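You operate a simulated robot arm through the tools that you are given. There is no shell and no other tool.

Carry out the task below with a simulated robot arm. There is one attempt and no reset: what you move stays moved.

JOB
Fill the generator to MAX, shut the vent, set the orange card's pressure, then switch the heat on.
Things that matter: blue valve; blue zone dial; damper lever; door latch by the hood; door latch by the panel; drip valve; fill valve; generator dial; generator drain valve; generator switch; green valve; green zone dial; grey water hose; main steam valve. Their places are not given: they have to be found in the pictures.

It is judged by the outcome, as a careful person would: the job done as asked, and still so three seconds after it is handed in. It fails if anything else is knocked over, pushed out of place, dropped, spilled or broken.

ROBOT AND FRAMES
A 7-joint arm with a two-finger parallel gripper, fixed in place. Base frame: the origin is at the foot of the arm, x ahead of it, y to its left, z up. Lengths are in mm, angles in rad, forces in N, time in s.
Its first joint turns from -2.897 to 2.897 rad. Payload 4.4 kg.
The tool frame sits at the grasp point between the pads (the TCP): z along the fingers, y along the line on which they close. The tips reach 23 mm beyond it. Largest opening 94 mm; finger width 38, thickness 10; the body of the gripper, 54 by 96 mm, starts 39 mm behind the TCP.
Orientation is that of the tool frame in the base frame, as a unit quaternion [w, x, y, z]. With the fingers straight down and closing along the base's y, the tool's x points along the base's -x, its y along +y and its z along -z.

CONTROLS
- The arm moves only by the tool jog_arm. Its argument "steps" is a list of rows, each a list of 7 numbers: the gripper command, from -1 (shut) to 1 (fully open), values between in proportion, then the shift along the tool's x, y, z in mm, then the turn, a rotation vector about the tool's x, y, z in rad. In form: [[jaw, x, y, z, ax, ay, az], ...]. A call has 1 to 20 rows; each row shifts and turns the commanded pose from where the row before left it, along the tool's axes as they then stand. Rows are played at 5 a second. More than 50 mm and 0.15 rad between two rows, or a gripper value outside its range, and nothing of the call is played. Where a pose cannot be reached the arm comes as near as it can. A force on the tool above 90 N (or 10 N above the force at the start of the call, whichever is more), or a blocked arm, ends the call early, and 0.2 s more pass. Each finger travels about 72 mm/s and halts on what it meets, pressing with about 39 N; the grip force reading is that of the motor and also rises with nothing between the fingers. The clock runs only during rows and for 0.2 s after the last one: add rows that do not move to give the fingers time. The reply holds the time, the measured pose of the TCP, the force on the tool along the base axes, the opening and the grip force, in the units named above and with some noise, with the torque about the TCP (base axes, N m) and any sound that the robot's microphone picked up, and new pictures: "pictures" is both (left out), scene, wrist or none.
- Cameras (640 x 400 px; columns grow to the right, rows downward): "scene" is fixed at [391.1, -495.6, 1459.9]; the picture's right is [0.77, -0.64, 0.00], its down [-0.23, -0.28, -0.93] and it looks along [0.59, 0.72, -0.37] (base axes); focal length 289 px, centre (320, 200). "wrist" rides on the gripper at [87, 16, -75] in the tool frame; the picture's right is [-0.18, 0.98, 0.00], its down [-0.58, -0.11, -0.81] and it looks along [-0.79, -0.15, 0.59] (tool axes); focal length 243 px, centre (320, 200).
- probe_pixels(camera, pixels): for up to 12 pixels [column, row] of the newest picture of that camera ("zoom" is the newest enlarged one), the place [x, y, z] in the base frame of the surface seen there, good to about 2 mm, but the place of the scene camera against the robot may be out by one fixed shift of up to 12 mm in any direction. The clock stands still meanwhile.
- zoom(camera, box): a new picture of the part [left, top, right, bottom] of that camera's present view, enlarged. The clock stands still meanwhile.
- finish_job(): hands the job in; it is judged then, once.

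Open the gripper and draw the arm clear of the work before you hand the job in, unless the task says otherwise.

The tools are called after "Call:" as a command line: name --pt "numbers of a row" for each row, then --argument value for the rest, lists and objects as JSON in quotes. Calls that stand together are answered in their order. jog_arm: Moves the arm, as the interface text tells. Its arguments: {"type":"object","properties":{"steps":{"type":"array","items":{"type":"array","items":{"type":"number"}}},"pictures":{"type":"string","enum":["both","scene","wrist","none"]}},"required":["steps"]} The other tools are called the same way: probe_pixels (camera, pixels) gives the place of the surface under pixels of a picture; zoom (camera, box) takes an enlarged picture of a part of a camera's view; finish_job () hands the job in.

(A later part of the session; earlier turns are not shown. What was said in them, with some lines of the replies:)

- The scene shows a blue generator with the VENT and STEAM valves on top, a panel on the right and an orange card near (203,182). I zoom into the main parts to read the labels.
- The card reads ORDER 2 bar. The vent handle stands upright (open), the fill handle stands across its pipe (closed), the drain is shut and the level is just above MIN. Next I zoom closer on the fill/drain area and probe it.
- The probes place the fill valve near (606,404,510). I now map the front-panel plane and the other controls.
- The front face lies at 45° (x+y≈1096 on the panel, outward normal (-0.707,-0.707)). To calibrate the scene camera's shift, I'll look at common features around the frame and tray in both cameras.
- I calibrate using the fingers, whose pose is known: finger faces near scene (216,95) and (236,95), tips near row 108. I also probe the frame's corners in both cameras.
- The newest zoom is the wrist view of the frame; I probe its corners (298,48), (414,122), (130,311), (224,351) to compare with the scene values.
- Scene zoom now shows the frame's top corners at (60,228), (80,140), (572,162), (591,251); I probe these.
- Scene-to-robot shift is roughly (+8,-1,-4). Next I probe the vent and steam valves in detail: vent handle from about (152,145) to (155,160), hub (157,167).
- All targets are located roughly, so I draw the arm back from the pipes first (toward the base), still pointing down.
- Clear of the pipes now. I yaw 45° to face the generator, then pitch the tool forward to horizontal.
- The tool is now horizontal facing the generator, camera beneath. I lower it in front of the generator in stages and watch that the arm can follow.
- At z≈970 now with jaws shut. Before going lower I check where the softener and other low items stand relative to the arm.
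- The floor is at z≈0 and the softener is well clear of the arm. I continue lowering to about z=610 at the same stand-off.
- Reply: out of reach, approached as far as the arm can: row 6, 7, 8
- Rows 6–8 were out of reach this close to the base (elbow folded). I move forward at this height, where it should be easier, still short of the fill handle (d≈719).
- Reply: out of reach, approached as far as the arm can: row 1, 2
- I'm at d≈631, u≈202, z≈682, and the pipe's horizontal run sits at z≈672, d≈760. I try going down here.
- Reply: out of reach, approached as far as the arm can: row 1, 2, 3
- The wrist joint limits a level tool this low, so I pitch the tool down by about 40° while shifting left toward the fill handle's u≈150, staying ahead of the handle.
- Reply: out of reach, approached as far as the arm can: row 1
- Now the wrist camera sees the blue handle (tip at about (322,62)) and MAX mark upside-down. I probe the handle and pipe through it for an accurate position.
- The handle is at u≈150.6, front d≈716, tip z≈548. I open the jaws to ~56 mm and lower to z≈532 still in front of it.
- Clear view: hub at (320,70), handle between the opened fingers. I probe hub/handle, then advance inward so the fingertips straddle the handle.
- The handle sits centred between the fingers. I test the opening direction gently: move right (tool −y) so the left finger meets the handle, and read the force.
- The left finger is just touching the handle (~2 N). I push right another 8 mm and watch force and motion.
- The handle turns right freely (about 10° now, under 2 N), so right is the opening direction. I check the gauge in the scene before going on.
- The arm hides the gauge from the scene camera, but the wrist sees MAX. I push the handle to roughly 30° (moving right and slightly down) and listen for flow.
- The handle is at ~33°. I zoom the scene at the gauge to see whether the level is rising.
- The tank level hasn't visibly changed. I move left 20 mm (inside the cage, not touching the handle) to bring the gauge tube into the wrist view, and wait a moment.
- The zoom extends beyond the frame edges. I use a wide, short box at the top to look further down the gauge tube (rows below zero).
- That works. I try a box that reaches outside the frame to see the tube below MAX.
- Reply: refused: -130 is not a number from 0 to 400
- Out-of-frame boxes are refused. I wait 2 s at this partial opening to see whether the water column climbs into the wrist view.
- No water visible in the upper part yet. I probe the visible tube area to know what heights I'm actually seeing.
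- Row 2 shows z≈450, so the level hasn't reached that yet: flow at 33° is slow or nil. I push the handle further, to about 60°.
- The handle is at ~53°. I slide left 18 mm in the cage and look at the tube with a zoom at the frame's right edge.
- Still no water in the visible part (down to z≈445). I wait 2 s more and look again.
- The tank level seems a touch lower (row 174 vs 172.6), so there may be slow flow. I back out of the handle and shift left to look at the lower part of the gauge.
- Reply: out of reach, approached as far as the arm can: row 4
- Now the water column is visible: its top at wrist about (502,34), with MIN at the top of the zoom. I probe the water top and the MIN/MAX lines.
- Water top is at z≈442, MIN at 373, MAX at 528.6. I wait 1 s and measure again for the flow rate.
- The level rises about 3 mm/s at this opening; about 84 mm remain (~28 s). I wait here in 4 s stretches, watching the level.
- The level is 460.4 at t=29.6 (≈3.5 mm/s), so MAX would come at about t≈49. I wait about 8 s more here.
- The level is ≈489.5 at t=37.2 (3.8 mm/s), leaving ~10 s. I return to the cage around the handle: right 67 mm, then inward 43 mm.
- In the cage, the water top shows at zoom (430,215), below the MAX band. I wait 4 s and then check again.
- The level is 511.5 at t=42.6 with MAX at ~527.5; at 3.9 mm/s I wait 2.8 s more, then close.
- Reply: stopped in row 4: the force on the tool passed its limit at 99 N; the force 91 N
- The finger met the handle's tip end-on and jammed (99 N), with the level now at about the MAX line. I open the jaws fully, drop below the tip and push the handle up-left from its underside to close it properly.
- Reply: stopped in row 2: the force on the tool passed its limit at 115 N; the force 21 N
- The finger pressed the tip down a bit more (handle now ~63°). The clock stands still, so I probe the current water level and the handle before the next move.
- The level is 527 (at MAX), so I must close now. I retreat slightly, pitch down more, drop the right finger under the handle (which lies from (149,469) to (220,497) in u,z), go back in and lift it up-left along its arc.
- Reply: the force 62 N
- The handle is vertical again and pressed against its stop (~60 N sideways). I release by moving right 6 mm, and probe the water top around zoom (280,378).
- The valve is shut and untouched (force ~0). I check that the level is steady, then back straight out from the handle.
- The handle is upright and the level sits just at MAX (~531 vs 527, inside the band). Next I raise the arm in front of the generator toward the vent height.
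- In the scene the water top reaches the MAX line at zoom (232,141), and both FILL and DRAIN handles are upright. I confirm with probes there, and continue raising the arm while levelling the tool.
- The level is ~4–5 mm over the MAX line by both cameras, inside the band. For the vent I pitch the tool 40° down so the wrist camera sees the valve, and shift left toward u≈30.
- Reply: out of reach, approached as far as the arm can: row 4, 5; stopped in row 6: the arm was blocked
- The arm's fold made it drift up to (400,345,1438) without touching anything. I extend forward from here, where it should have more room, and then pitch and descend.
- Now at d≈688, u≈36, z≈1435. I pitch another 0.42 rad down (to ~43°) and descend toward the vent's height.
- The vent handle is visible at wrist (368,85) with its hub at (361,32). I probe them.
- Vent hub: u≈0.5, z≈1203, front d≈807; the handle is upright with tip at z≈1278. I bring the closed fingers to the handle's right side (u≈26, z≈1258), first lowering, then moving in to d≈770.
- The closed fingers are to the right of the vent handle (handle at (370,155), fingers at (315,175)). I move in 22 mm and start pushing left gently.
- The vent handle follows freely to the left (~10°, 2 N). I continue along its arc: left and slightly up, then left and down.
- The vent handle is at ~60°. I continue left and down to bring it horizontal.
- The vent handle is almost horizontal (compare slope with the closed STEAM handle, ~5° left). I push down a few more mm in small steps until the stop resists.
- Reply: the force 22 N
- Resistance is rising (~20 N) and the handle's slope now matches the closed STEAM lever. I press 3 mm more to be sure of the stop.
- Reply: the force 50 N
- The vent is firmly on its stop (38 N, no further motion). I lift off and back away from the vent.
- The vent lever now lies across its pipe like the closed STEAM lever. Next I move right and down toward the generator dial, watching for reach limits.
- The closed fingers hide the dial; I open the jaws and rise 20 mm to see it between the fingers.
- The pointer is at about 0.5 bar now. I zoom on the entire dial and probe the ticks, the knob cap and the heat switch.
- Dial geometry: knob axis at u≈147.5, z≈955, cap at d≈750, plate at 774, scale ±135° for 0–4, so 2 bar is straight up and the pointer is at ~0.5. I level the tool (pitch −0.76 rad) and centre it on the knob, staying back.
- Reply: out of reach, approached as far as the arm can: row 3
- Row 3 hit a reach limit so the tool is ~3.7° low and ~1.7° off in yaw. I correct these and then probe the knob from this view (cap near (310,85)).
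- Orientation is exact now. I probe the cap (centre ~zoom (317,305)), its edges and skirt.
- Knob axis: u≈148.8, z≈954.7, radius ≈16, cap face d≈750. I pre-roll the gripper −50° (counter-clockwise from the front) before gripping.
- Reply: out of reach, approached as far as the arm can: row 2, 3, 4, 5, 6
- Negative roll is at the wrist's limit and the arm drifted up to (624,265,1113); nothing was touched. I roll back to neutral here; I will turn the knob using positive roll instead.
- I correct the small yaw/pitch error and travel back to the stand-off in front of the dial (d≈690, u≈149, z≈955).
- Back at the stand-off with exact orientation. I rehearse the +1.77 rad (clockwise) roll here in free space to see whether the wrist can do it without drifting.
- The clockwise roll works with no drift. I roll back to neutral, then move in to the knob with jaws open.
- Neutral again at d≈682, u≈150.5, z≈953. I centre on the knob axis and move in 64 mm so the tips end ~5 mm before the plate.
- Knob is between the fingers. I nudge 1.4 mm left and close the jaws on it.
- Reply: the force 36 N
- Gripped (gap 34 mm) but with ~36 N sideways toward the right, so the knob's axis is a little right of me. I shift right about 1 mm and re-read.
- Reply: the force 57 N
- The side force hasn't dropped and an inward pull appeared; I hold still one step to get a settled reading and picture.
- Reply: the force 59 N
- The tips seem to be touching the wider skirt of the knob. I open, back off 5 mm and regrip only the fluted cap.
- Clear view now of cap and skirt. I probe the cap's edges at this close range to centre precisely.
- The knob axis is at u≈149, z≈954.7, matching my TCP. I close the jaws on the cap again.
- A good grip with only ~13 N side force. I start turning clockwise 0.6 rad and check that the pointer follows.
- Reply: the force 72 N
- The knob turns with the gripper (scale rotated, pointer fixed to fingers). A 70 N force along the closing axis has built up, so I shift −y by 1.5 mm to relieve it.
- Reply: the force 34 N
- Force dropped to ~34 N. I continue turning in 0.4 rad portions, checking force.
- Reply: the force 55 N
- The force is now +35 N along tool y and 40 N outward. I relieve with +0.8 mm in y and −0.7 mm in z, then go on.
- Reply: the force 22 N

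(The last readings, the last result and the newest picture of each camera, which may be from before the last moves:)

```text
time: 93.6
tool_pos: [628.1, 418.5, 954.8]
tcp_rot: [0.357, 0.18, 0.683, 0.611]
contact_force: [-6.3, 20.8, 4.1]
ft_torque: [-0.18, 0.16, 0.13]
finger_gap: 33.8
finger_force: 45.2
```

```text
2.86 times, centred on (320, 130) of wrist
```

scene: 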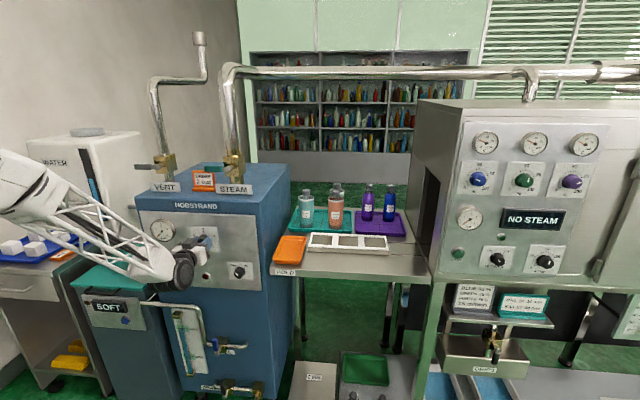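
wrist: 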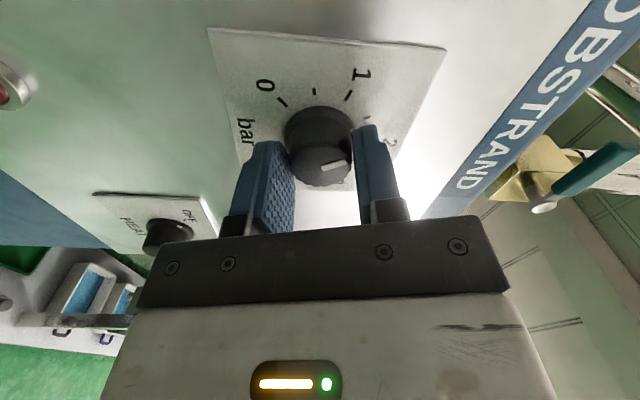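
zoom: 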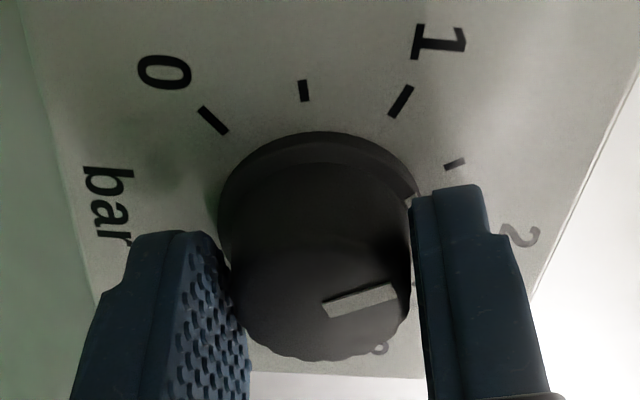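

About 1.3 rad done; the pointer is at ~1.6 bar. I turn another 0.44 rad and look.

Call:
jog_arm --pt "-1 0 0 0 0 0 0.1" --pt "-1 0 0 0 0 0 0.1" --pt "-1 0 0 0 0 0 0.1" --pt "-1 0 0 0 0 0 0.1" --pt "-1 0 0 0 0 0 0.04" --pt "-1 0 0 0 0 0 0" --pictures "wrist"

Call:
zoom --camera "wrist" --box '[220, 60, 420, 200]'

```text
time: 95.0
tool_pos: [628.7, 418.6, 955.2]
tcp_rot: [0.216, 0.324, 0.627, 0.674]
contact_force: [19.4, 23.8, 27.0]
ft_torque: [0.03, -0.1, 0.28]
finger_gap: 33.6
finger_force: 45.0
```

wrist: 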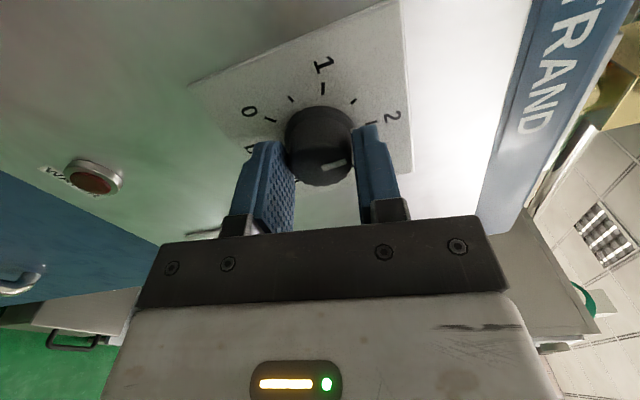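

```text
2.86 times, centred on (320, 130) of wrist
```

zoom: 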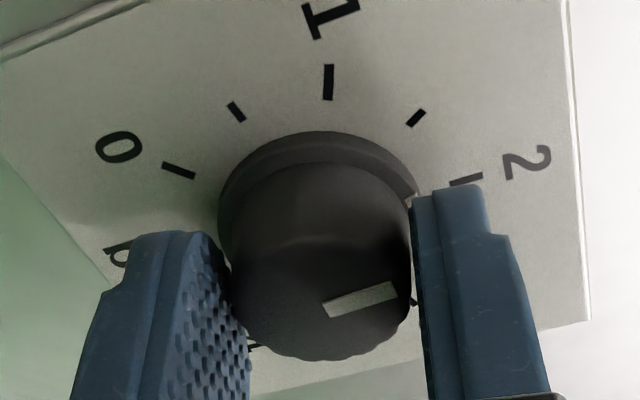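

The pointer now lines up near the 2 tick. I release the knob and back straight out to inspect it.

Call:
jog_arm --pt "0.2 0 0 0 0 0 0" --pt "0.2 0 0 0 0 0 0" --pt "0.2 0 0 -25 0 0 0" --pt "0.2 0 0 -30 0 0 0" --pt "1 0 0 0 0 0 0" --pictures "both"

Call:
zoom --camera "wrist" --box '[230, 0, 430, 125]'

Call:
zoom --camera "scene" --box '[180, 220, 228, 256]'

```text
time: 96.2
tool_pos: [589.5, 379.7, 953.1]
tcp_rot: [0.216, 0.324, 0.628, 0.674]
contact_force: [0.8, -0.1, 0.0]
ft_torque: [-0.02, 0.01, 0.04]
finger_gap: 93.9
finger_force: 0.1
```

scene: 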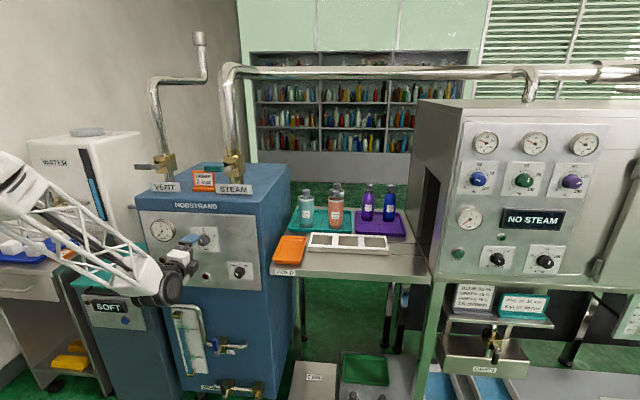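
wrist: 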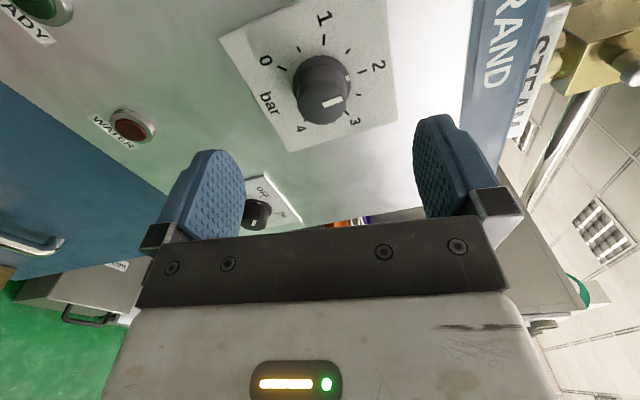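

```text
3.20 times, centred on (330, 62) of wrist
```

zoom: 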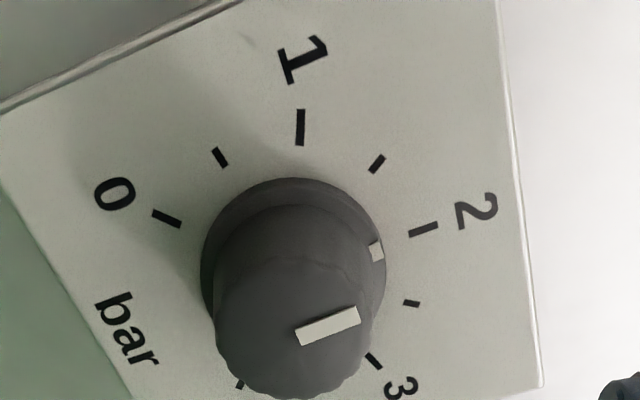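

```text
11.11 times, centred on (204, 238) of scene
```

zoom: 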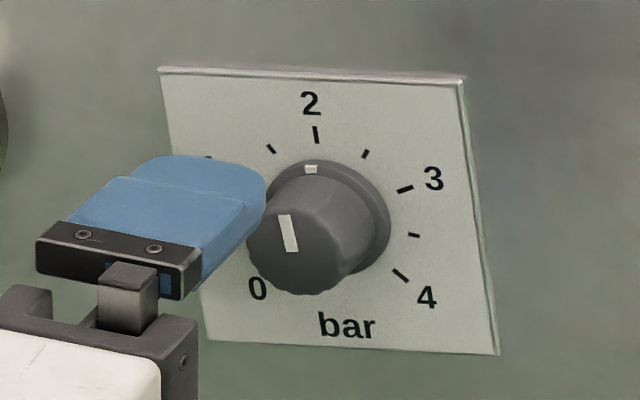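

The pointer is close to 2 (my estimate −3°, about 1.95 bar). I zoom tighter in the scene camera to measure this better.

Call:
zoom --camera "scene" --box '[194, 228, 214, 248]'

```text
16.00 times, centred on (204, 238) of scene
```

zoom: 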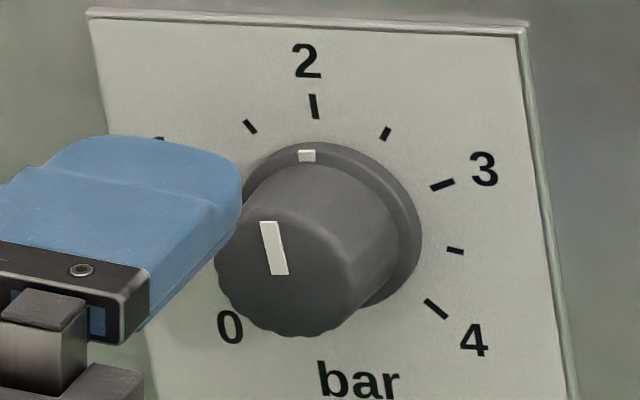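

To settle the pointer angle I probe the cap mark's ends and tick positions through a close wrist zoom.

Call:
zoom --camera "wrist" --box '[280, 30, 400, 130]'

```text
4.00 times, centred on (340, 80) of wrist
```

zoom: 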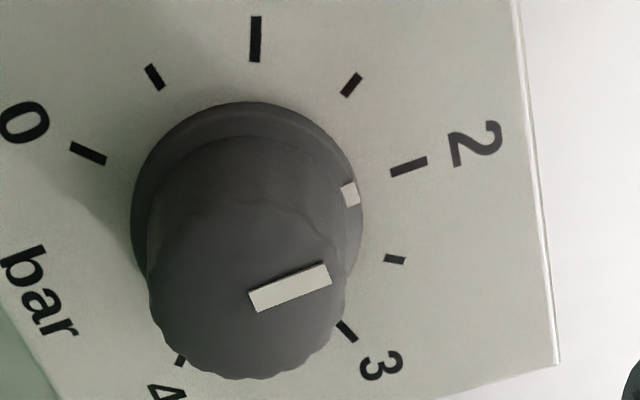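

Cap mark runs from (254,302) to (327,274) and tick 2 from (393,173) to (426,161). I probe points along both.

Call:
probe_pixels --camera "zoom" --pixels '[[256, 301], [274, 294], [291, 288], [308, 281], [325, 275], [395, 172], [424, 162], [349, 194], [255, 22], [255, 58], [75, 148], [348, 332]]'

```text
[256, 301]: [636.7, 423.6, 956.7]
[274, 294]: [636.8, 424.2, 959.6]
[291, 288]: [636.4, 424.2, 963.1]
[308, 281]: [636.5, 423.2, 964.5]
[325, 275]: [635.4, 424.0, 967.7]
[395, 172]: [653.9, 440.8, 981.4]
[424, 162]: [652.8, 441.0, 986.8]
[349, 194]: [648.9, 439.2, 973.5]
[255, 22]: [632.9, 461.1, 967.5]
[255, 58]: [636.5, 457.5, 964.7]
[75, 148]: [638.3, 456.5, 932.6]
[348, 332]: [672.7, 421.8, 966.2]
```

Averaging marks, the pointer sits about −4° (≈1.94 bar). I go back in with the same roll, grip and add +0.08 rad.

Call:
jog_arm --pt "0.3 0 0 0 0 0 0" --pt "0.3 0 0 28 0 0 0" --pt "0.3 0 0 27 0 0 0" --pt "0.3 0 0 0 0 0 0" --pt "-1 0 0 0 0 0 0" --pt "-1 0 0 0 0 0 0" --pictures "wrist"

```text
time: 97.6
tool_pos: [629.1, 418.5, 955.7]
tcp_rot: [0.215, 0.324, 0.628, 0.674]
contact_force: [0.0, 0.2, 8.0]
ft_torque: [-0.11, 0.16, 0.08]
finger_gap: 33.9
finger_force: 45.1
```

wrist: 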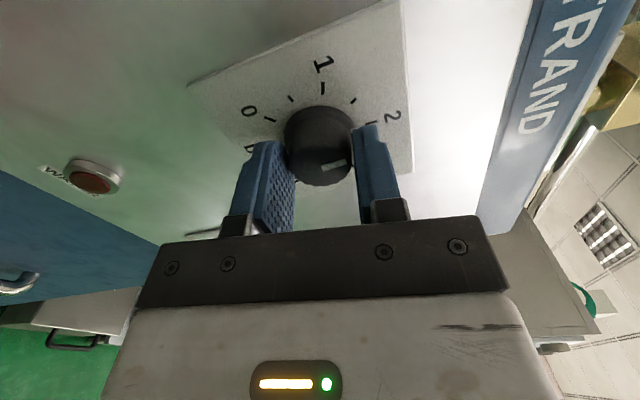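

Gripped again with only 8 N. I turn the extra +0.08 rad, release and back out to inspect.

Call:
jog_arm --pt "-1 0 0 0 0 0 0.04" --pt "-1 0 0 0 0 0 0.04" --pt "-1 0 0 0 0 0 0" --pt "0.2 0 0 0 0 0 0" --pt "0.2 0 0 0 0 0 0" --pt "0.2 0 0 -25 0 0 0" --pt "0.2 0 0 -30 0 0 0" --pt "1 0 0 0 0 0 0" --pt "1 0 0 0 0 0 0" --pictures "both"

Call:
zoom --camera "scene" --box '[194, 228, 214, 248]'

Call:
zoom --camera "wrist" --box '[280, 30, 400, 130]'

```text
time: 99.6
tool_pos: [591.3, 378.8, 952.9]
tcp_rot: [0.19, 0.349, 0.615, 0.681]
contact_force: [0.0, 0.2, -0.9]
ft_torque: [-0.02, -0.01, 0.01]
finger_gap: 93.9
finger_force: 0.0
```

scene: 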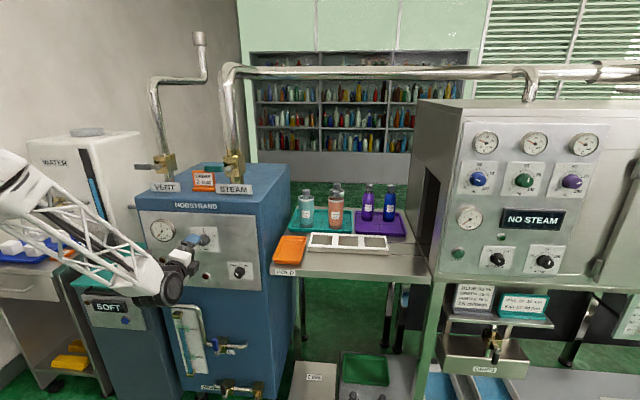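
wrist: 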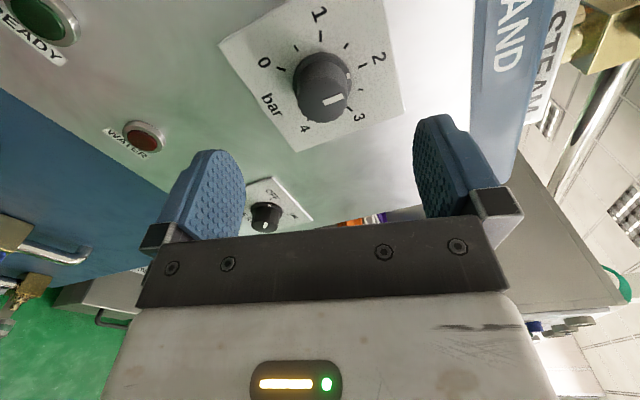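

```text
16.00 times, centred on (204, 238) of scene
```

zoom: 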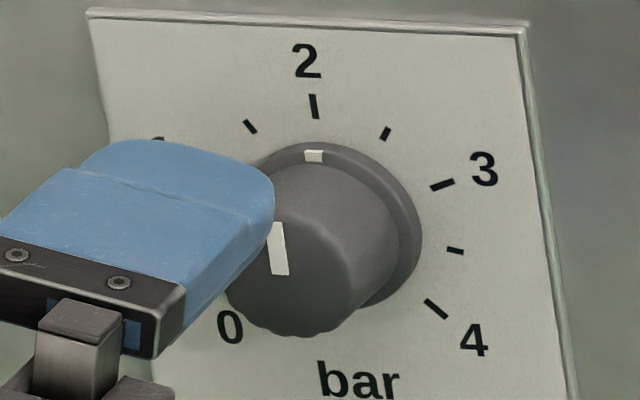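

```text
4.00 times, centred on (340, 80) of wrist
```

zoom: 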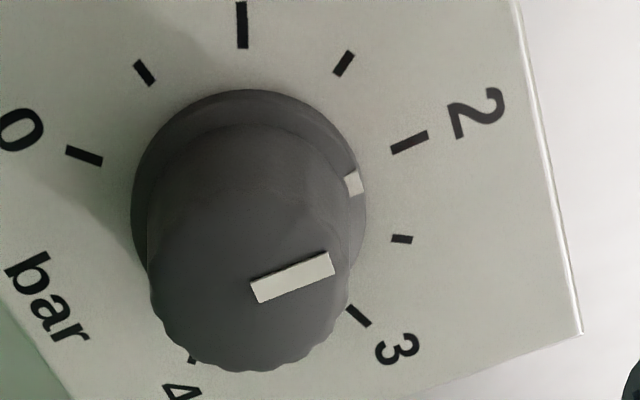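

The skirt mark moved ~7 px to sit right under the 2 tick. I probe the mark again for confirmation.

Call:
probe_pixels --camera "zoom" --pixels '[[258, 289], [275, 283], [292, 278], [310, 271], [328, 265], [395, 149], [423, 136], [353, 184], [242, 8], [242, 42], [70, 151], [357, 316]]'

```text
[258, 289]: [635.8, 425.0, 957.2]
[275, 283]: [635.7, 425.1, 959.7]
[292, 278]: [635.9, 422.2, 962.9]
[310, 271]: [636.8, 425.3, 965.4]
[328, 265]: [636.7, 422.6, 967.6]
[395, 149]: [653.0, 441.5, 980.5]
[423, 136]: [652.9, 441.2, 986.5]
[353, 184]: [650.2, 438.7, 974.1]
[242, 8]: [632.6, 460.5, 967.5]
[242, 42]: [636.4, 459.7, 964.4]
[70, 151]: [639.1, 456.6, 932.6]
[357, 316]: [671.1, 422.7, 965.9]
```

The skirt mark is now exactly below the 2 tick (u 149.55 vs 149.6), so the dial is at 2 bar. I roll back to neutral, then go to the heat switch.

Call:
jog_arm --pt "1 0 0 0 0 0 -0.14" --pt "1 0 0 0 0 0 -0.14" --pt "1 0 0 0 0 0 -0.14" --pt "1 0 0 0 0 0 -0.14" --pt "1 0 0 0 0 0 -0.14" --pt "1 0 0 0 0 0 -0.14" --pt "1 0 0 0 0 0 -0.14" --pt "1 0 0 0 0 0 -0.14" --pt "1 0 0 0 0 0 -0.14" --pt "1 0 0 0 0 0 -0.14" --pt "1 0 0 0 0 0 -0.14" --pt "1 0 0 0 0 0 -0.14" --pt "1 0 0 0 0 0 -0.14" --pt "1 0 0 0 0 0 0" --pictures "none"

Call:
jog_arm --pt "1 28 -26 0 0 0 0" --pt "1 28 -26 0 0 0 0" --pt "1 28 -26 0 0 0 0" --pt "1 28 -26 0 0 0 0" --pt "1 0 0 0 0 0 0" --pictures "both"

```text
time: 102.6
tool_pos: [588.6, 377.9, 955.1]
tcp_rot: [0.654, -0.272, 0.653, 0.269]
contact_force: [1.0, 0.3, 0.3]
ft_torque: [-0.01, 0.01, 0.0]
finger_gap: 93.8
finger_force: 0.1
```

```text
time: 103.8
tool_pos: [661.8, 305.0, 844.2]
tcp_rot: [0.654, -0.271, 0.653, 0.269]
contact_force: [-0.8, 0.3, 0.2]
ft_torque: [0.01, 0.0, 0.02]
finger_gap: 94.0
finger_force: 0.1
```

scene: 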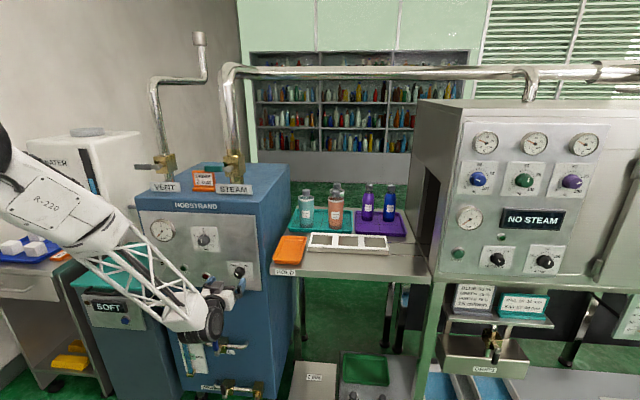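
wrist: 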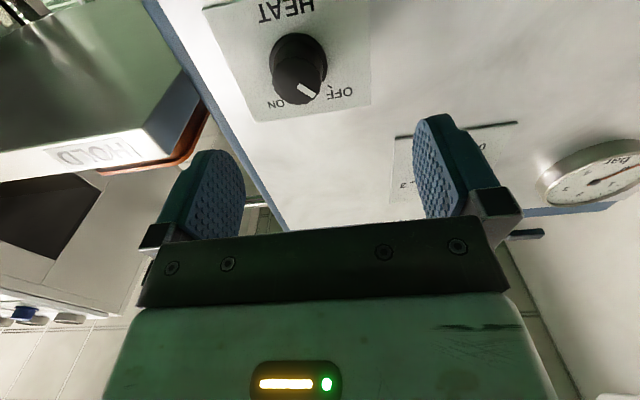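

I'm in front of the heat switch (cap at wrist (300,72)). I zoom on it and on the now unobstructed pressure dial.

Call:
zoom --camera "scene" --box '[188, 222, 220, 254]'

Call:
zoom --camera "wrist" --box '[220, 10, 380, 130]'

```text
12.50 times, centred on (204, 238) of scene
```

zoom: 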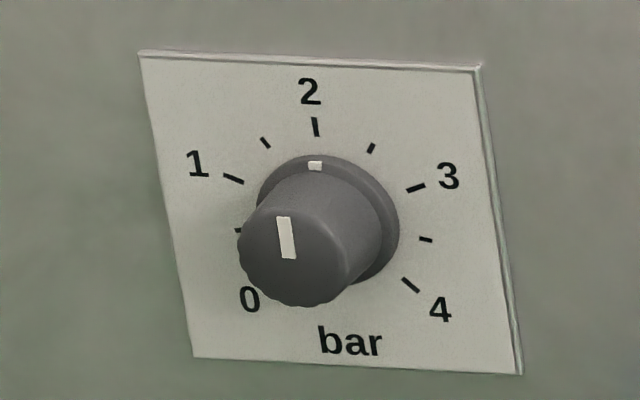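

```text
3.33 times, centred on (300, 70) of wrist
```

zoom: 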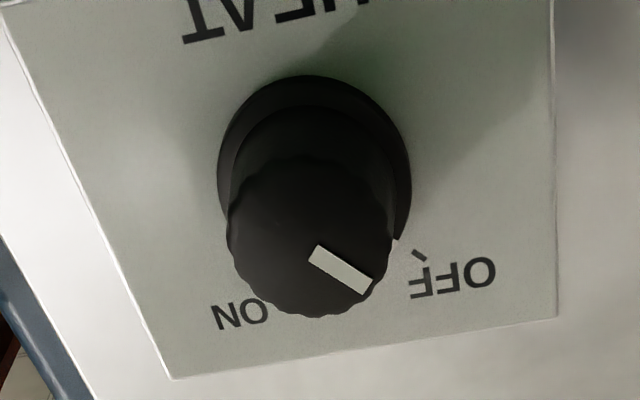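

The dial reads 2 bar from the scene view. For the heat switch I probe the cap and label geometry.

Call:
probe_pixels --camera "zoom" --pixels '[[308, 235], [235, 225], [385, 240], [310, 305], [310, 165], [322, 256], [362, 285], [418, 256], [452, 277], [240, 315], [222, 150], [405, 150]]'

```text
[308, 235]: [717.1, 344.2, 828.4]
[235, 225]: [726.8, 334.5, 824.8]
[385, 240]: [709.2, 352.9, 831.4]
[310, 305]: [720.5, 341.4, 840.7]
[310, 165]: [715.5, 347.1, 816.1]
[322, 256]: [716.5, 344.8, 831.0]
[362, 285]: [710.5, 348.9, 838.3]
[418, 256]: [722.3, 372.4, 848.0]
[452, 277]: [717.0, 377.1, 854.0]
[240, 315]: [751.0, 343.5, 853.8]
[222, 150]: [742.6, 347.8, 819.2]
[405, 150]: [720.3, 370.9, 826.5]
```

Heat switch: axis u≈264.3, z≈828.5, cap face d≈750, pointer −41° (OFF), so ON is ~+42°. I centre, partly close the jaws and move in to d≈740.

Call:
jog_arm --pt "0.2 15.7 -12 0 0 0 0" --pt "0.2 0 0 0 0 0 0" --pt "0.2 0 0 25 0 0 0" --pt "0.2 0 0 0 0 0 0" --pictures "wrist"

Call:
zoom --camera "wrist" --box '[220, 40, 420, 180]'

```text
time: 104.8
tool_pos: [692.0, 314.3, 830.6]
tcp_rot: [0.654, -0.271, 0.653, 0.269]
contact_force: [1.0, 0.3, -0.4]
ft_torque: [-0.03, 0.01, 0.03]
finger_gap: 56.2
finger_force: 0.0
```

wrist: 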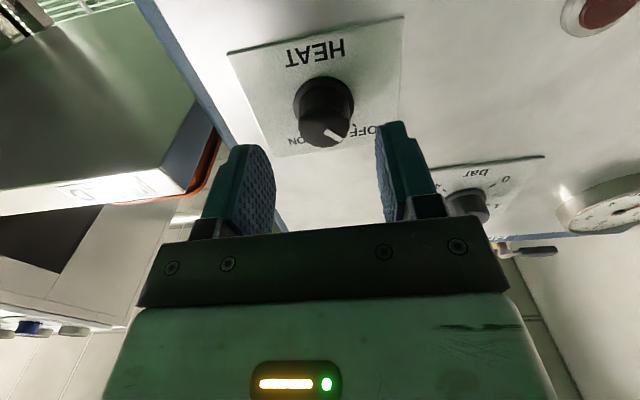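

```text
2.86 times, centred on (320, 110) of wrist
```

zoom: 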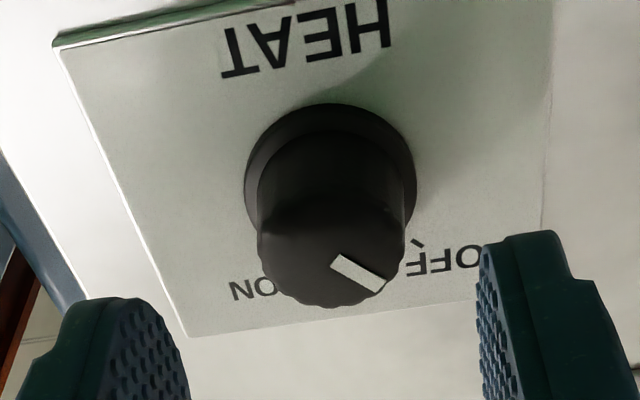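

I probe the cap edges again at this nearer range for centring.

Call:
probe_pixels --camera "zoom" --pixels '[[330, 250], [264, 250], [398, 250], [330, 300], [330, 205], [262, 200], [402, 200], [248, 180], [412, 180]]'

```text
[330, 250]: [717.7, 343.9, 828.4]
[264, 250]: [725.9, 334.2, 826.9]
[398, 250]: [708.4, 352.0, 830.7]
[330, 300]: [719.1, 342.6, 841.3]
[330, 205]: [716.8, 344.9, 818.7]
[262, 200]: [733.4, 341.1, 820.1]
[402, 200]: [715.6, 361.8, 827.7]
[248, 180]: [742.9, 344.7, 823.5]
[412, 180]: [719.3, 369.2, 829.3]
```

I take a couple of further pose readings to average out the noise before closing.

Call:
jog_arm --pt "0.2 0 0 0 0 0 0" --pictures "none"

Call:
jog_arm --pt "0.2 0 0 0 0 0 0" --pictures "none"

```text
time: 105.2
tool_pos: [691.4, 313.8, 829.0]
tcp_rot: [0.654, -0.27, 0.654, 0.269]
contact_force: [-0.5, -1.0, 0.9]
ft_torque: [0.02, -0.02, 0.01]
finger_gap: 56.4
finger_force: 0.0
```

```text
time: 105.6
tool_pos: [690.7, 314.6, 828.1]
tcp_rot: [0.654, -0.271, 0.653, 0.27]
contact_force: [-0.9, -0.7, -0.4]
ft_torque: [-0.02, -0.01, 0.0]
finger_gap: 56.4
finger_force: 0.0
```

Averages: u≈266.7, z≈829.2, so I shift left 1.3 mm, move in 29 mm and close on the cap.

Call:
jog_arm --pt "0.2 0 1.3 15 0 0 0" --pt "0.2 0 0 14 0 0 0" --pt "0.2 0 0 0 0 0 0" --pt "-0.4 0 0 0 0 0 0" --pt "-1 0 0 0 0 0 0" --pt "-1 0 0 0 0 0 0" --pictures "wrist"

Call:
zoom --camera "wrist" --box '[220, 60, 420, 200]'

```text
time: 107.0
tool_pos: [709.0, 335.3, 827.4]
tcp_rot: [0.654, -0.271, 0.653, 0.269]
contact_force: [4.8, 7.4, -1.2]
ft_torque: [-0.04, 0.07, 0.36]
finger_gap: 31.4
finger_force: 45.1
```

wrist: 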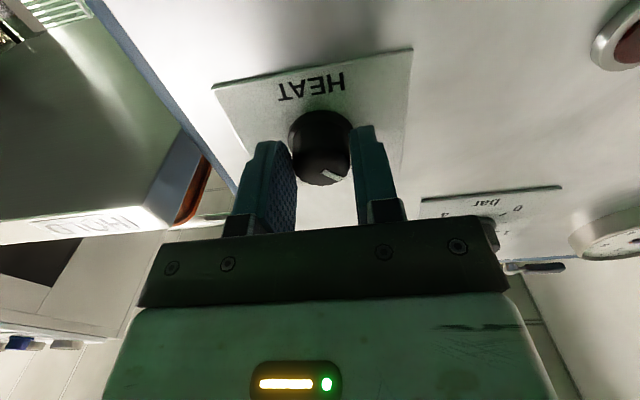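

```text
2.86 times, centred on (320, 130) of wrist
```

zoom: 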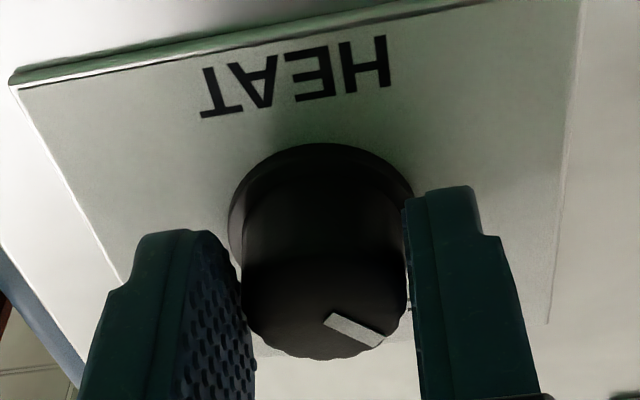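

Good grip on the heat switch with just ~9 N. I turn it clockwise 0.7 rad first and check force and pointer.

Call:
jog_arm --pt "-1 0 0 0 0 0 0.1" --pt "-1 0 0 0 0 0 0.1" --pt "-1 0 0 0 0 0 0.1" --pt "-1 0 0 0 0 0 0.1" --pt "-1 0 0 0 0 0 0.1" --pt "-1 0 0 0 0 0 0" --pictures "wrist"

```text
time: 108.4
tool_pos: [709.3, 336.2, 826.5]
tcp_rot: [0.567, -0.101, 0.699, 0.424]
contact_force: [-49.2, 5.6, 24.8]
ft_torque: [0.76, -1.02, 0.5]
finger_gap: 31.8
finger_force: 45.2
```

wrist: 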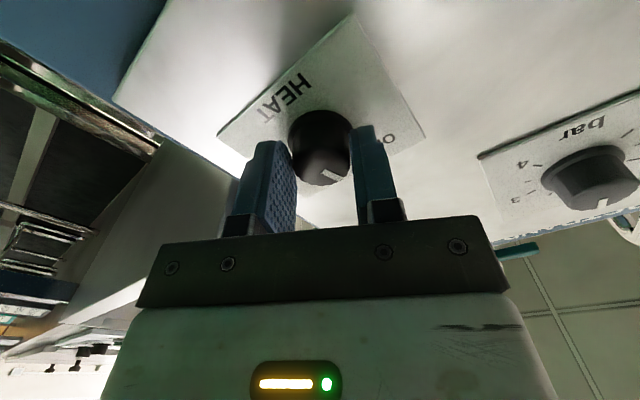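

The switch follows. I relieve +46 N along y with a +0.9 mm shift (and 0.4 mm outward) and turn another 0.5 rad.

Call:
jog_arm --pt "-1 0 0.9 -0.4 0 0 0" --pt "-1 0 0 0 0 0 0.1" --pt "-1 0 0 0 0 0 0.1" --pt "-1 0 0 0 0 0 0.1" --pt "-1 0 0 0 0 0 0.1" --pt "-1 0 0 0 0 0 0.1" --pt "-1 0 0 0 0 0 0" --pictures "wrist"

Call:
zoom --camera "wrist" --box '[220, 60, 420, 200]'

```text
time: 110.0
tool_pos: [709.0, 336.9, 828.1]
tcp_rot: [0.446, 0.075, 0.702, 0.55]
contact_force: [1.1, 31.2, 23.1]
ft_torque: [0.14, -0.29, 0.2]
finger_gap: 31.1
finger_force: 45.3
```

wrist: 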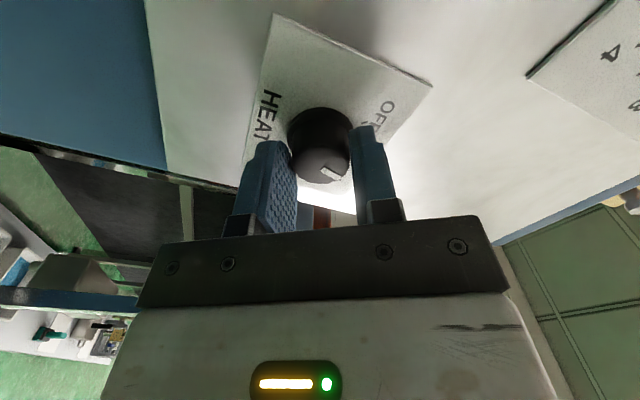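

```text
2.86 times, centred on (320, 130) of wrist
```

zoom: 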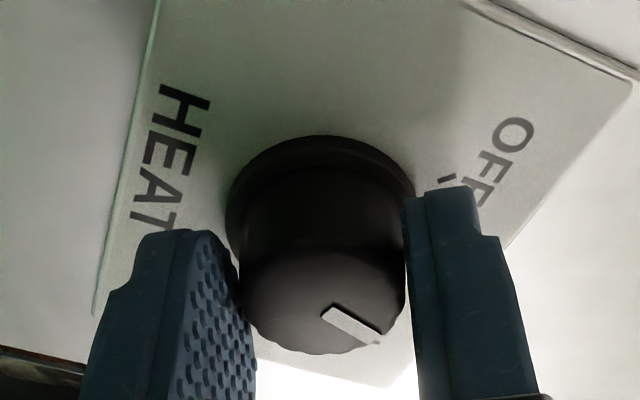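

1.0 rad done; pointer at about +15°. I turn 0.3 rad more, checking forces as ON approaches.

Call:
jog_arm --pt "-1 0 0 0 0 0 0.1" --pt "-1 0 0 0 0 0 0.1" --pt "-1 0 0 0 0 0 0.1" --pt "-1 0 0 0 0 0 0" --pictures "both"

Call:
zoom --camera "scene" --box '[150, 235, 262, 305]'

```text
time: 111.0
tool_pos: [709.7, 336.4, 829.7]
tcp_rot: [0.358, 0.178, 0.682, 0.612]
contact_force: [-1.5, 38.8, 57.6]
ft_torque: [0.18, -0.36, 0.69]
finger_gap: 31.1
finger_force: 45.2
```

scene: 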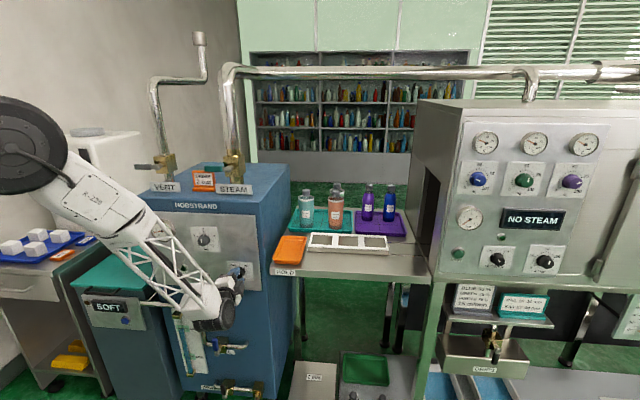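
wrist: 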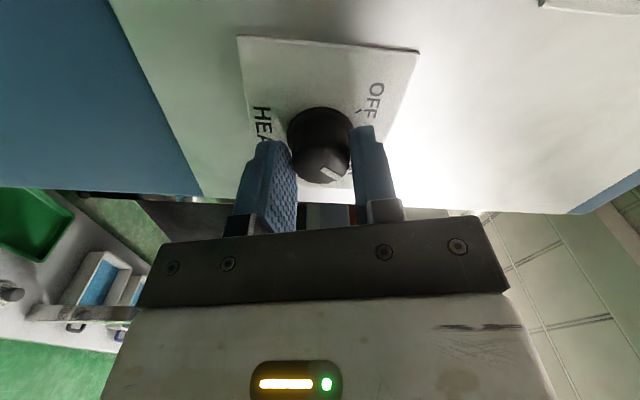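

```text
5.71 times, centred on (206, 270) of scene
```

zoom: 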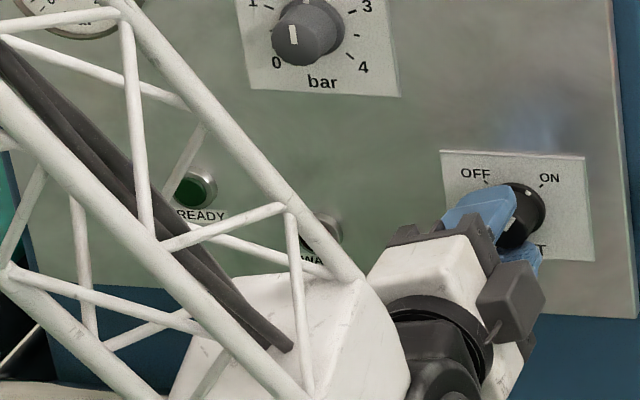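

Force along y grew to 63 N (axis is slightly higher), so I shift +y 1.2 mm and turn the last ~0.22 rad to ON.

Call:
jog_arm --pt "-1 0 1.2 0 0 0 0" --pt "-1 0 0 0 0 0 0.08" --pt "-1 0 0 0 0 0 0.07" --pt "-1 0 0 0 0 0 0.07" --pt "-1 0 0 0 0 0 0" --pictures "both"

Call:
zoom --camera "scene" --box '[150, 235, 262, 305]'

Call:
zoom --camera "wrist" --box '[220, 60, 420, 200]'

```text
time: 112.3
tool_pos: [707.3, 336.4, 829.3]
tcp_rot: [0.288, 0.251, 0.66, 0.647]
contact_force: [-24.2, -7.9, 16.8]
ft_torque: [-0.19, -0.83, 0.21]
finger_gap: 31.5
finger_force: 45.0
stopped in row 5: the force on the tool passed its limit at 91 N (the readings are from after the stop); the commanded pose is now the measured one
```

scene: 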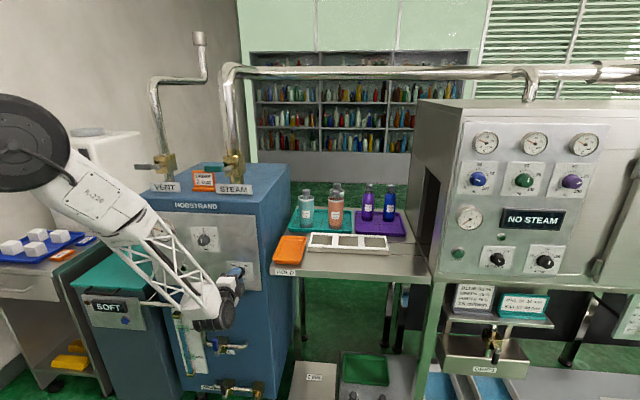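
wrist: 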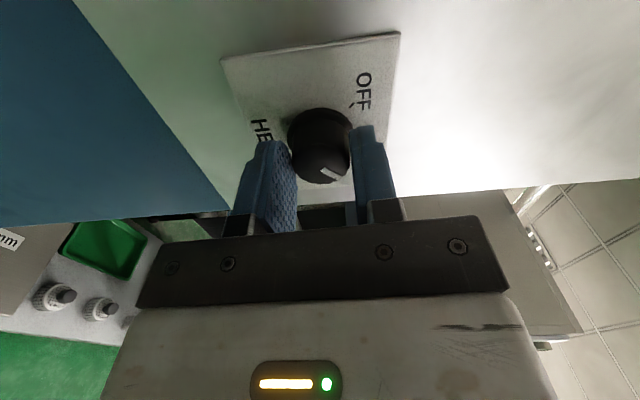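

```text
5.71 times, centred on (206, 270) of scene
```

zoom: 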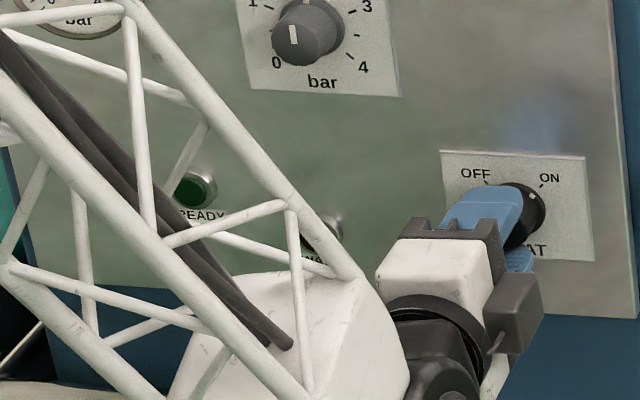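

```text
2.86 times, centred on (320, 130) of wrist
```

zoom: 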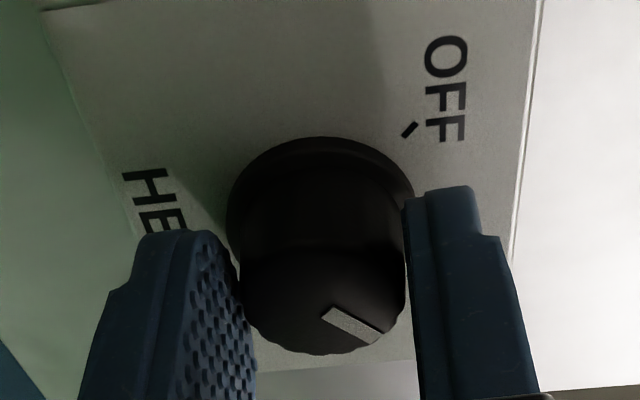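

The switch is at about +45°, near the ON tick (mark at (532,195)), likely at its stop. I release gently and back out to look.

Call:
jog_arm --pt "0.2 0 0 0 0 0 0" --pt "0.2 0 0 0 0 0 0" --pt "0.2 0 0 -25 0 0 0" --pt "0.2 0 0 -30 0 0 0" --pt "0.2 0 0 0 0 0 0" --pictures "both"

Call:
zoom --camera "scene" --box '[224, 258, 256, 290]'

Call:
zoom --camera "wrist" --box '[240, 20, 400, 120]'

```text
time: 113.5
tool_pos: [667.9, 298.5, 828.6]
tcp_rot: [0.288, 0.254, 0.659, 0.647]
contact_force: [-0.1, -0.1, -0.6]
ft_torque: [-0.01, 0.02, 0.0]
finger_gap: 56.7
finger_force: 0.0
```

scene: 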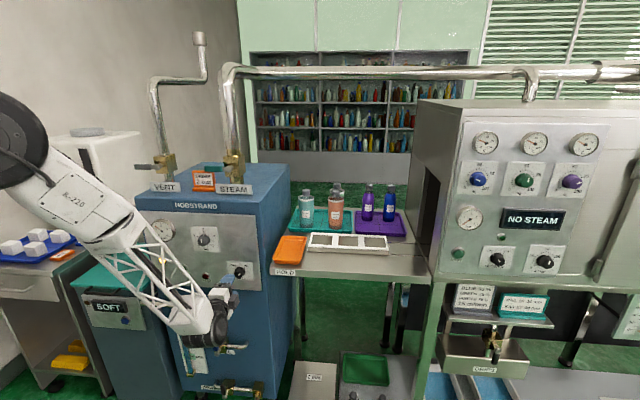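
wrist: 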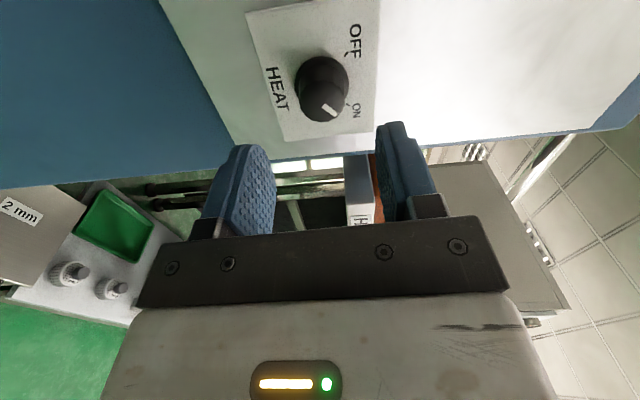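

```text
12.50 times, centred on (240, 274) of scene
```

zoom: 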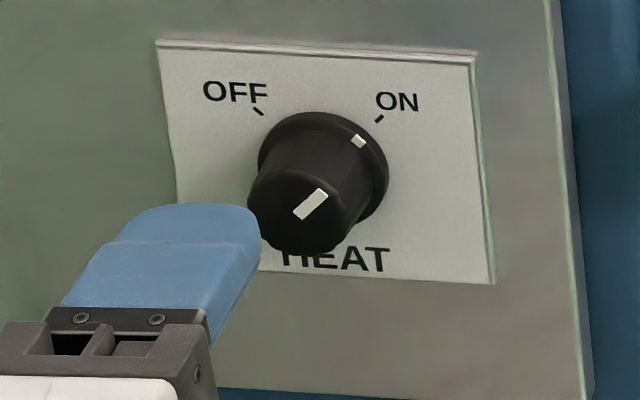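

```text
4.00 times, centred on (320, 70) of wrist
```

zoom: 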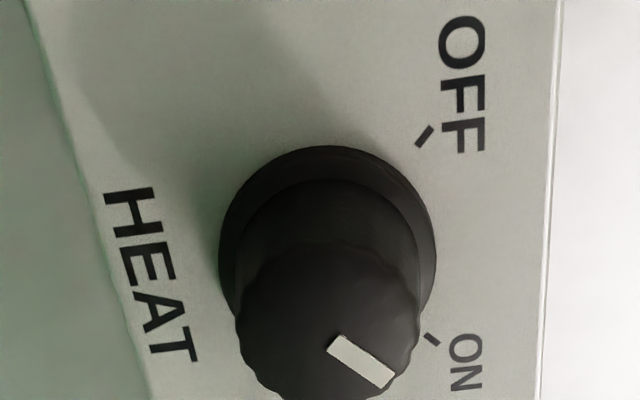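

The pointer stands at ON, and the HEAT lamp glows at scene (162,261). I open the jaws, back away and roll to neutral so the panel can be inspected.

Call:
jog_arm --pt "1 0 0 -30 0 0 0" --pt "1 0 0 -30 0 0 0" --pt "1 0 0 0 0 0 -0.14" --pt "1 0 0 0 0 0 -0.14" --pt "1 0 0 0 0 0 -0.14" --pt "1 0 0 0 0 0 -0.14" --pt "1 0 0 0 0 0 -0.14" --pt "1 0 0 0 0 0 -0.14" --pt "1 0 0 0 0 0 -0.14" --pt "1 0 0 0 0 0 -0.14" --pt "1 0 0 0 0 0 -0.14" --pt "1 0 0 0 0 0 -0.14" --pictures "both"

```text
time: 116.1
tool_pos: [628.0, 255.4, 828.8]
tcp_rot: [0.637, -0.232, 0.667, 0.308]
contact_force: [0.2, -0.2, -0.1]
ft_torque: [0.01, 0.0, -0.01]
finger_gap: 94.1
finger_force: 0.0
```

scene: 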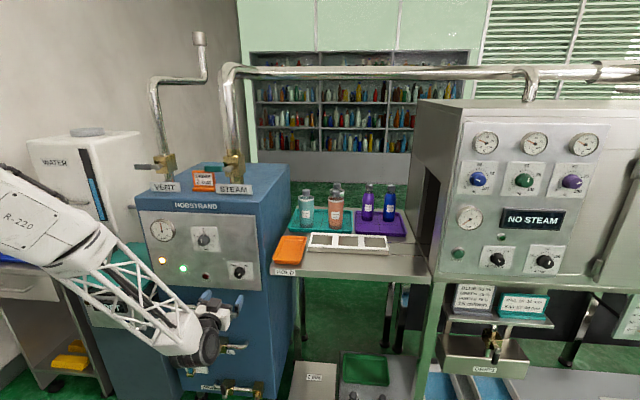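
wrist: 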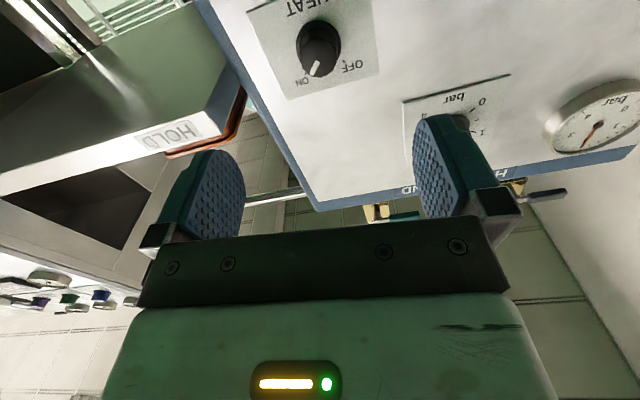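

HEAT and READY lamps are lit and the gauge has risen. I raise the arm away from the generator and then check gauge, dial, level and valves in close-ups.

Call:
jog_arm --pt "1 -10 0 -30 0 0 0" --pt "1 -45 0 0 0 0 0" --pt "1 -45 0 0 0 0 0" --pt "1 -45 0 0 0 0 0" --pt "1 -45 0 0 0 0 0" --pt "1 -45 0 0 0 0 0" --pt "1 -45 0 0 0 0 0" --pt "1 -45 0 0 0 0 0" --pictures "scene"

Call:
zoom --camera "scene" --box '[130, 200, 290, 300]'

Call:
zoom --camera "scene" --box '[150, 290, 262, 400]'

Call:
zoom --camera "scene" --box '[130, 130, 258, 210]'

```text
time: 117.9
tool_pos: [630.4, 206.6, 1152.1]
tcp_rot: [0.636, -0.231, 0.668, 0.309]
contact_force: [0.3, -0.6, 0.6]
ft_torque: [0.01, 0.0, -0.04]
finger_gap: 94.1
finger_force: 0.0
```

scene: 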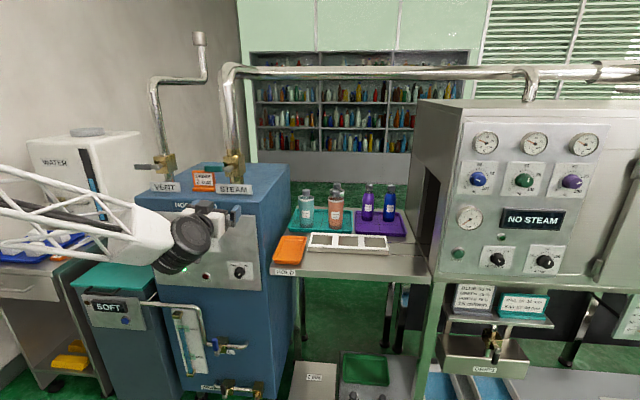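

```text
4.00 times, centred on (210, 250) of scene
```

zoom: 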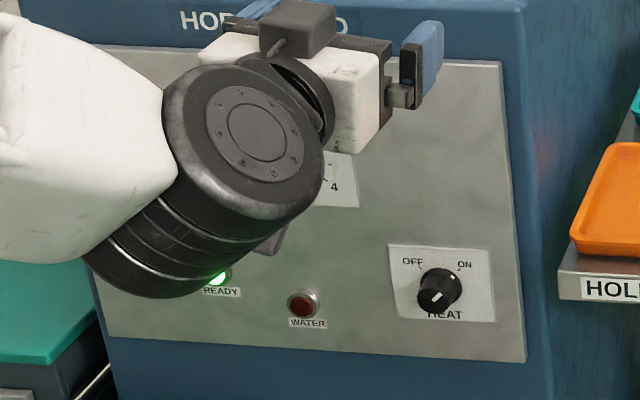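

```text
3.64 times, centred on (206, 345) of scene
```

zoom: 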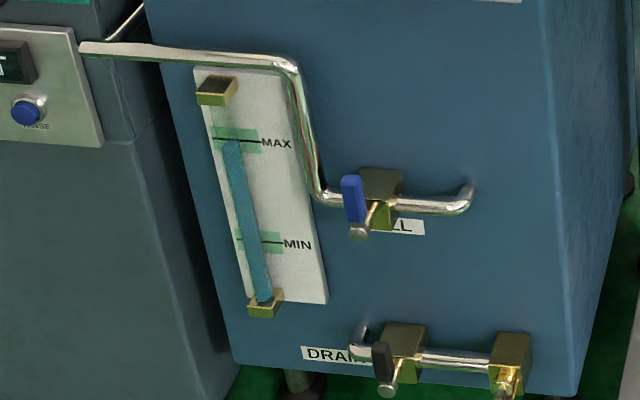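

```text
5.00 times, centred on (194, 170) of scene
```

zoom: 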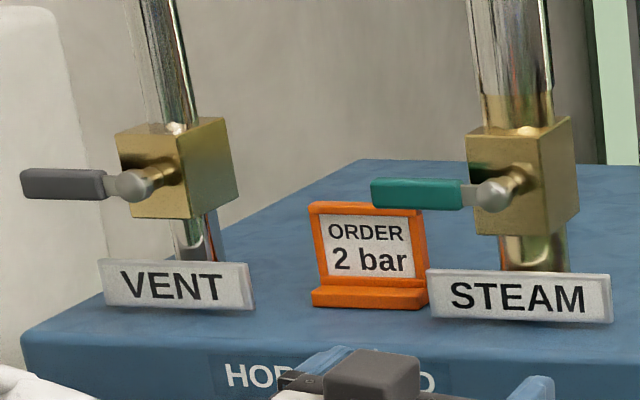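

All valves and the level look right. I raise the arm further to uncover the dial and gauge for a last check.

Call:
jog_arm --pt "1 -45 0 -5 0 0 0" --pt "1 -45 0 -5 0 0 0" --pt "1 -45 0 -5 0 0 0" --pt "1 -45 0 -5 0 0 0" --pt "1 -45 0 -5 0 0 0" --pt "1 -45 0 -5 0 0 0" --pictures "scene"

Call:
zoom --camera "scene" --box '[130, 200, 290, 300]'

Call:
zoom --camera "scene" --box '[188, 222, 220, 254]'

```text
time: 119.3
tool_pos: [635.0, 166.1, 1418.5]
tcp_rot: [0.636, -0.231, 0.668, 0.31]
contact_force: [0.1, 0.9, -0.6]
ft_torque: [-0.03, -0.02, -0.01]
finger_gap: 93.9
finger_force: 0.0
```

scene: 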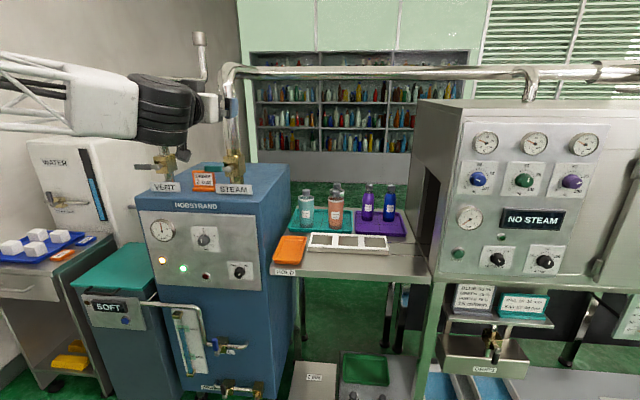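

```text
4.00 times, centred on (210, 250) of scene
```

zoom: 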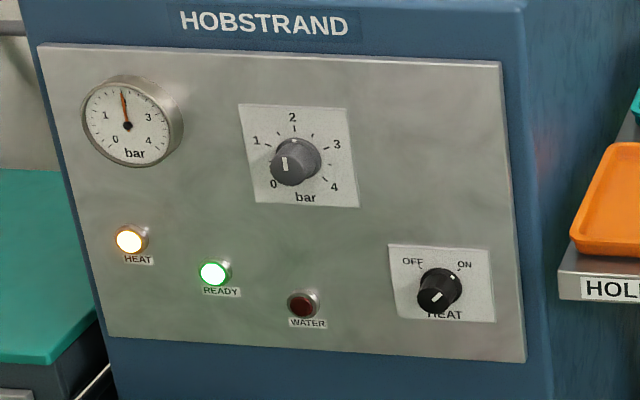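

```text
12.50 times, centred on (204, 238) of scene
```

zoom: 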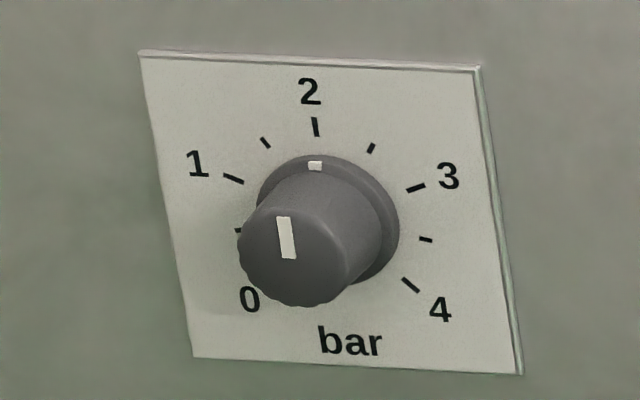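

The gauge reads 2 bar, the HEAT and READY lamps are lit, and the dial points at 2. The level is at MAX with the fill and drain valves shut, the vent is closed, and the gripper is open and clear. I hand the job in.

Call:
finish_job

```text
The job is handed in.
```

The generator is filled to MAX, the vent is shut, the dial is set to the orange card's 2 bar, and the heat is on. I have handed the job in; no verdict came back.

In the last pictures before handing in:
- **Water level:** it stood about 4–5 mm above the MAX line, inside the green band. The fill and drain valves were both shut.
- **Vent:** the lever lay across its pipe, pressed firmly against its stop.
- **Pressure:** the dial pointed at 2 bar and the gauge read about 2 bar.
- **Heat:** the switch was at ON, with the HEAT and READY lamps lit and the WATER lamp off.

**Fill handle:** while I was closing the fill valve, the gripper jammed on the handle and pushed with 99 N, then 115 N. This turned the handle further open and let the level run slightly past the line before I got the valve shut. The handle still turned and sealed normally afterwards.

**Heat switch:** at the end of turning it on, the force on the gripper briefly reached 91 N. The switch was at ON when I let go.

Nothing else in the pictures was moved, dropped or spilled. The gripper is open and the arm is clear of the work.
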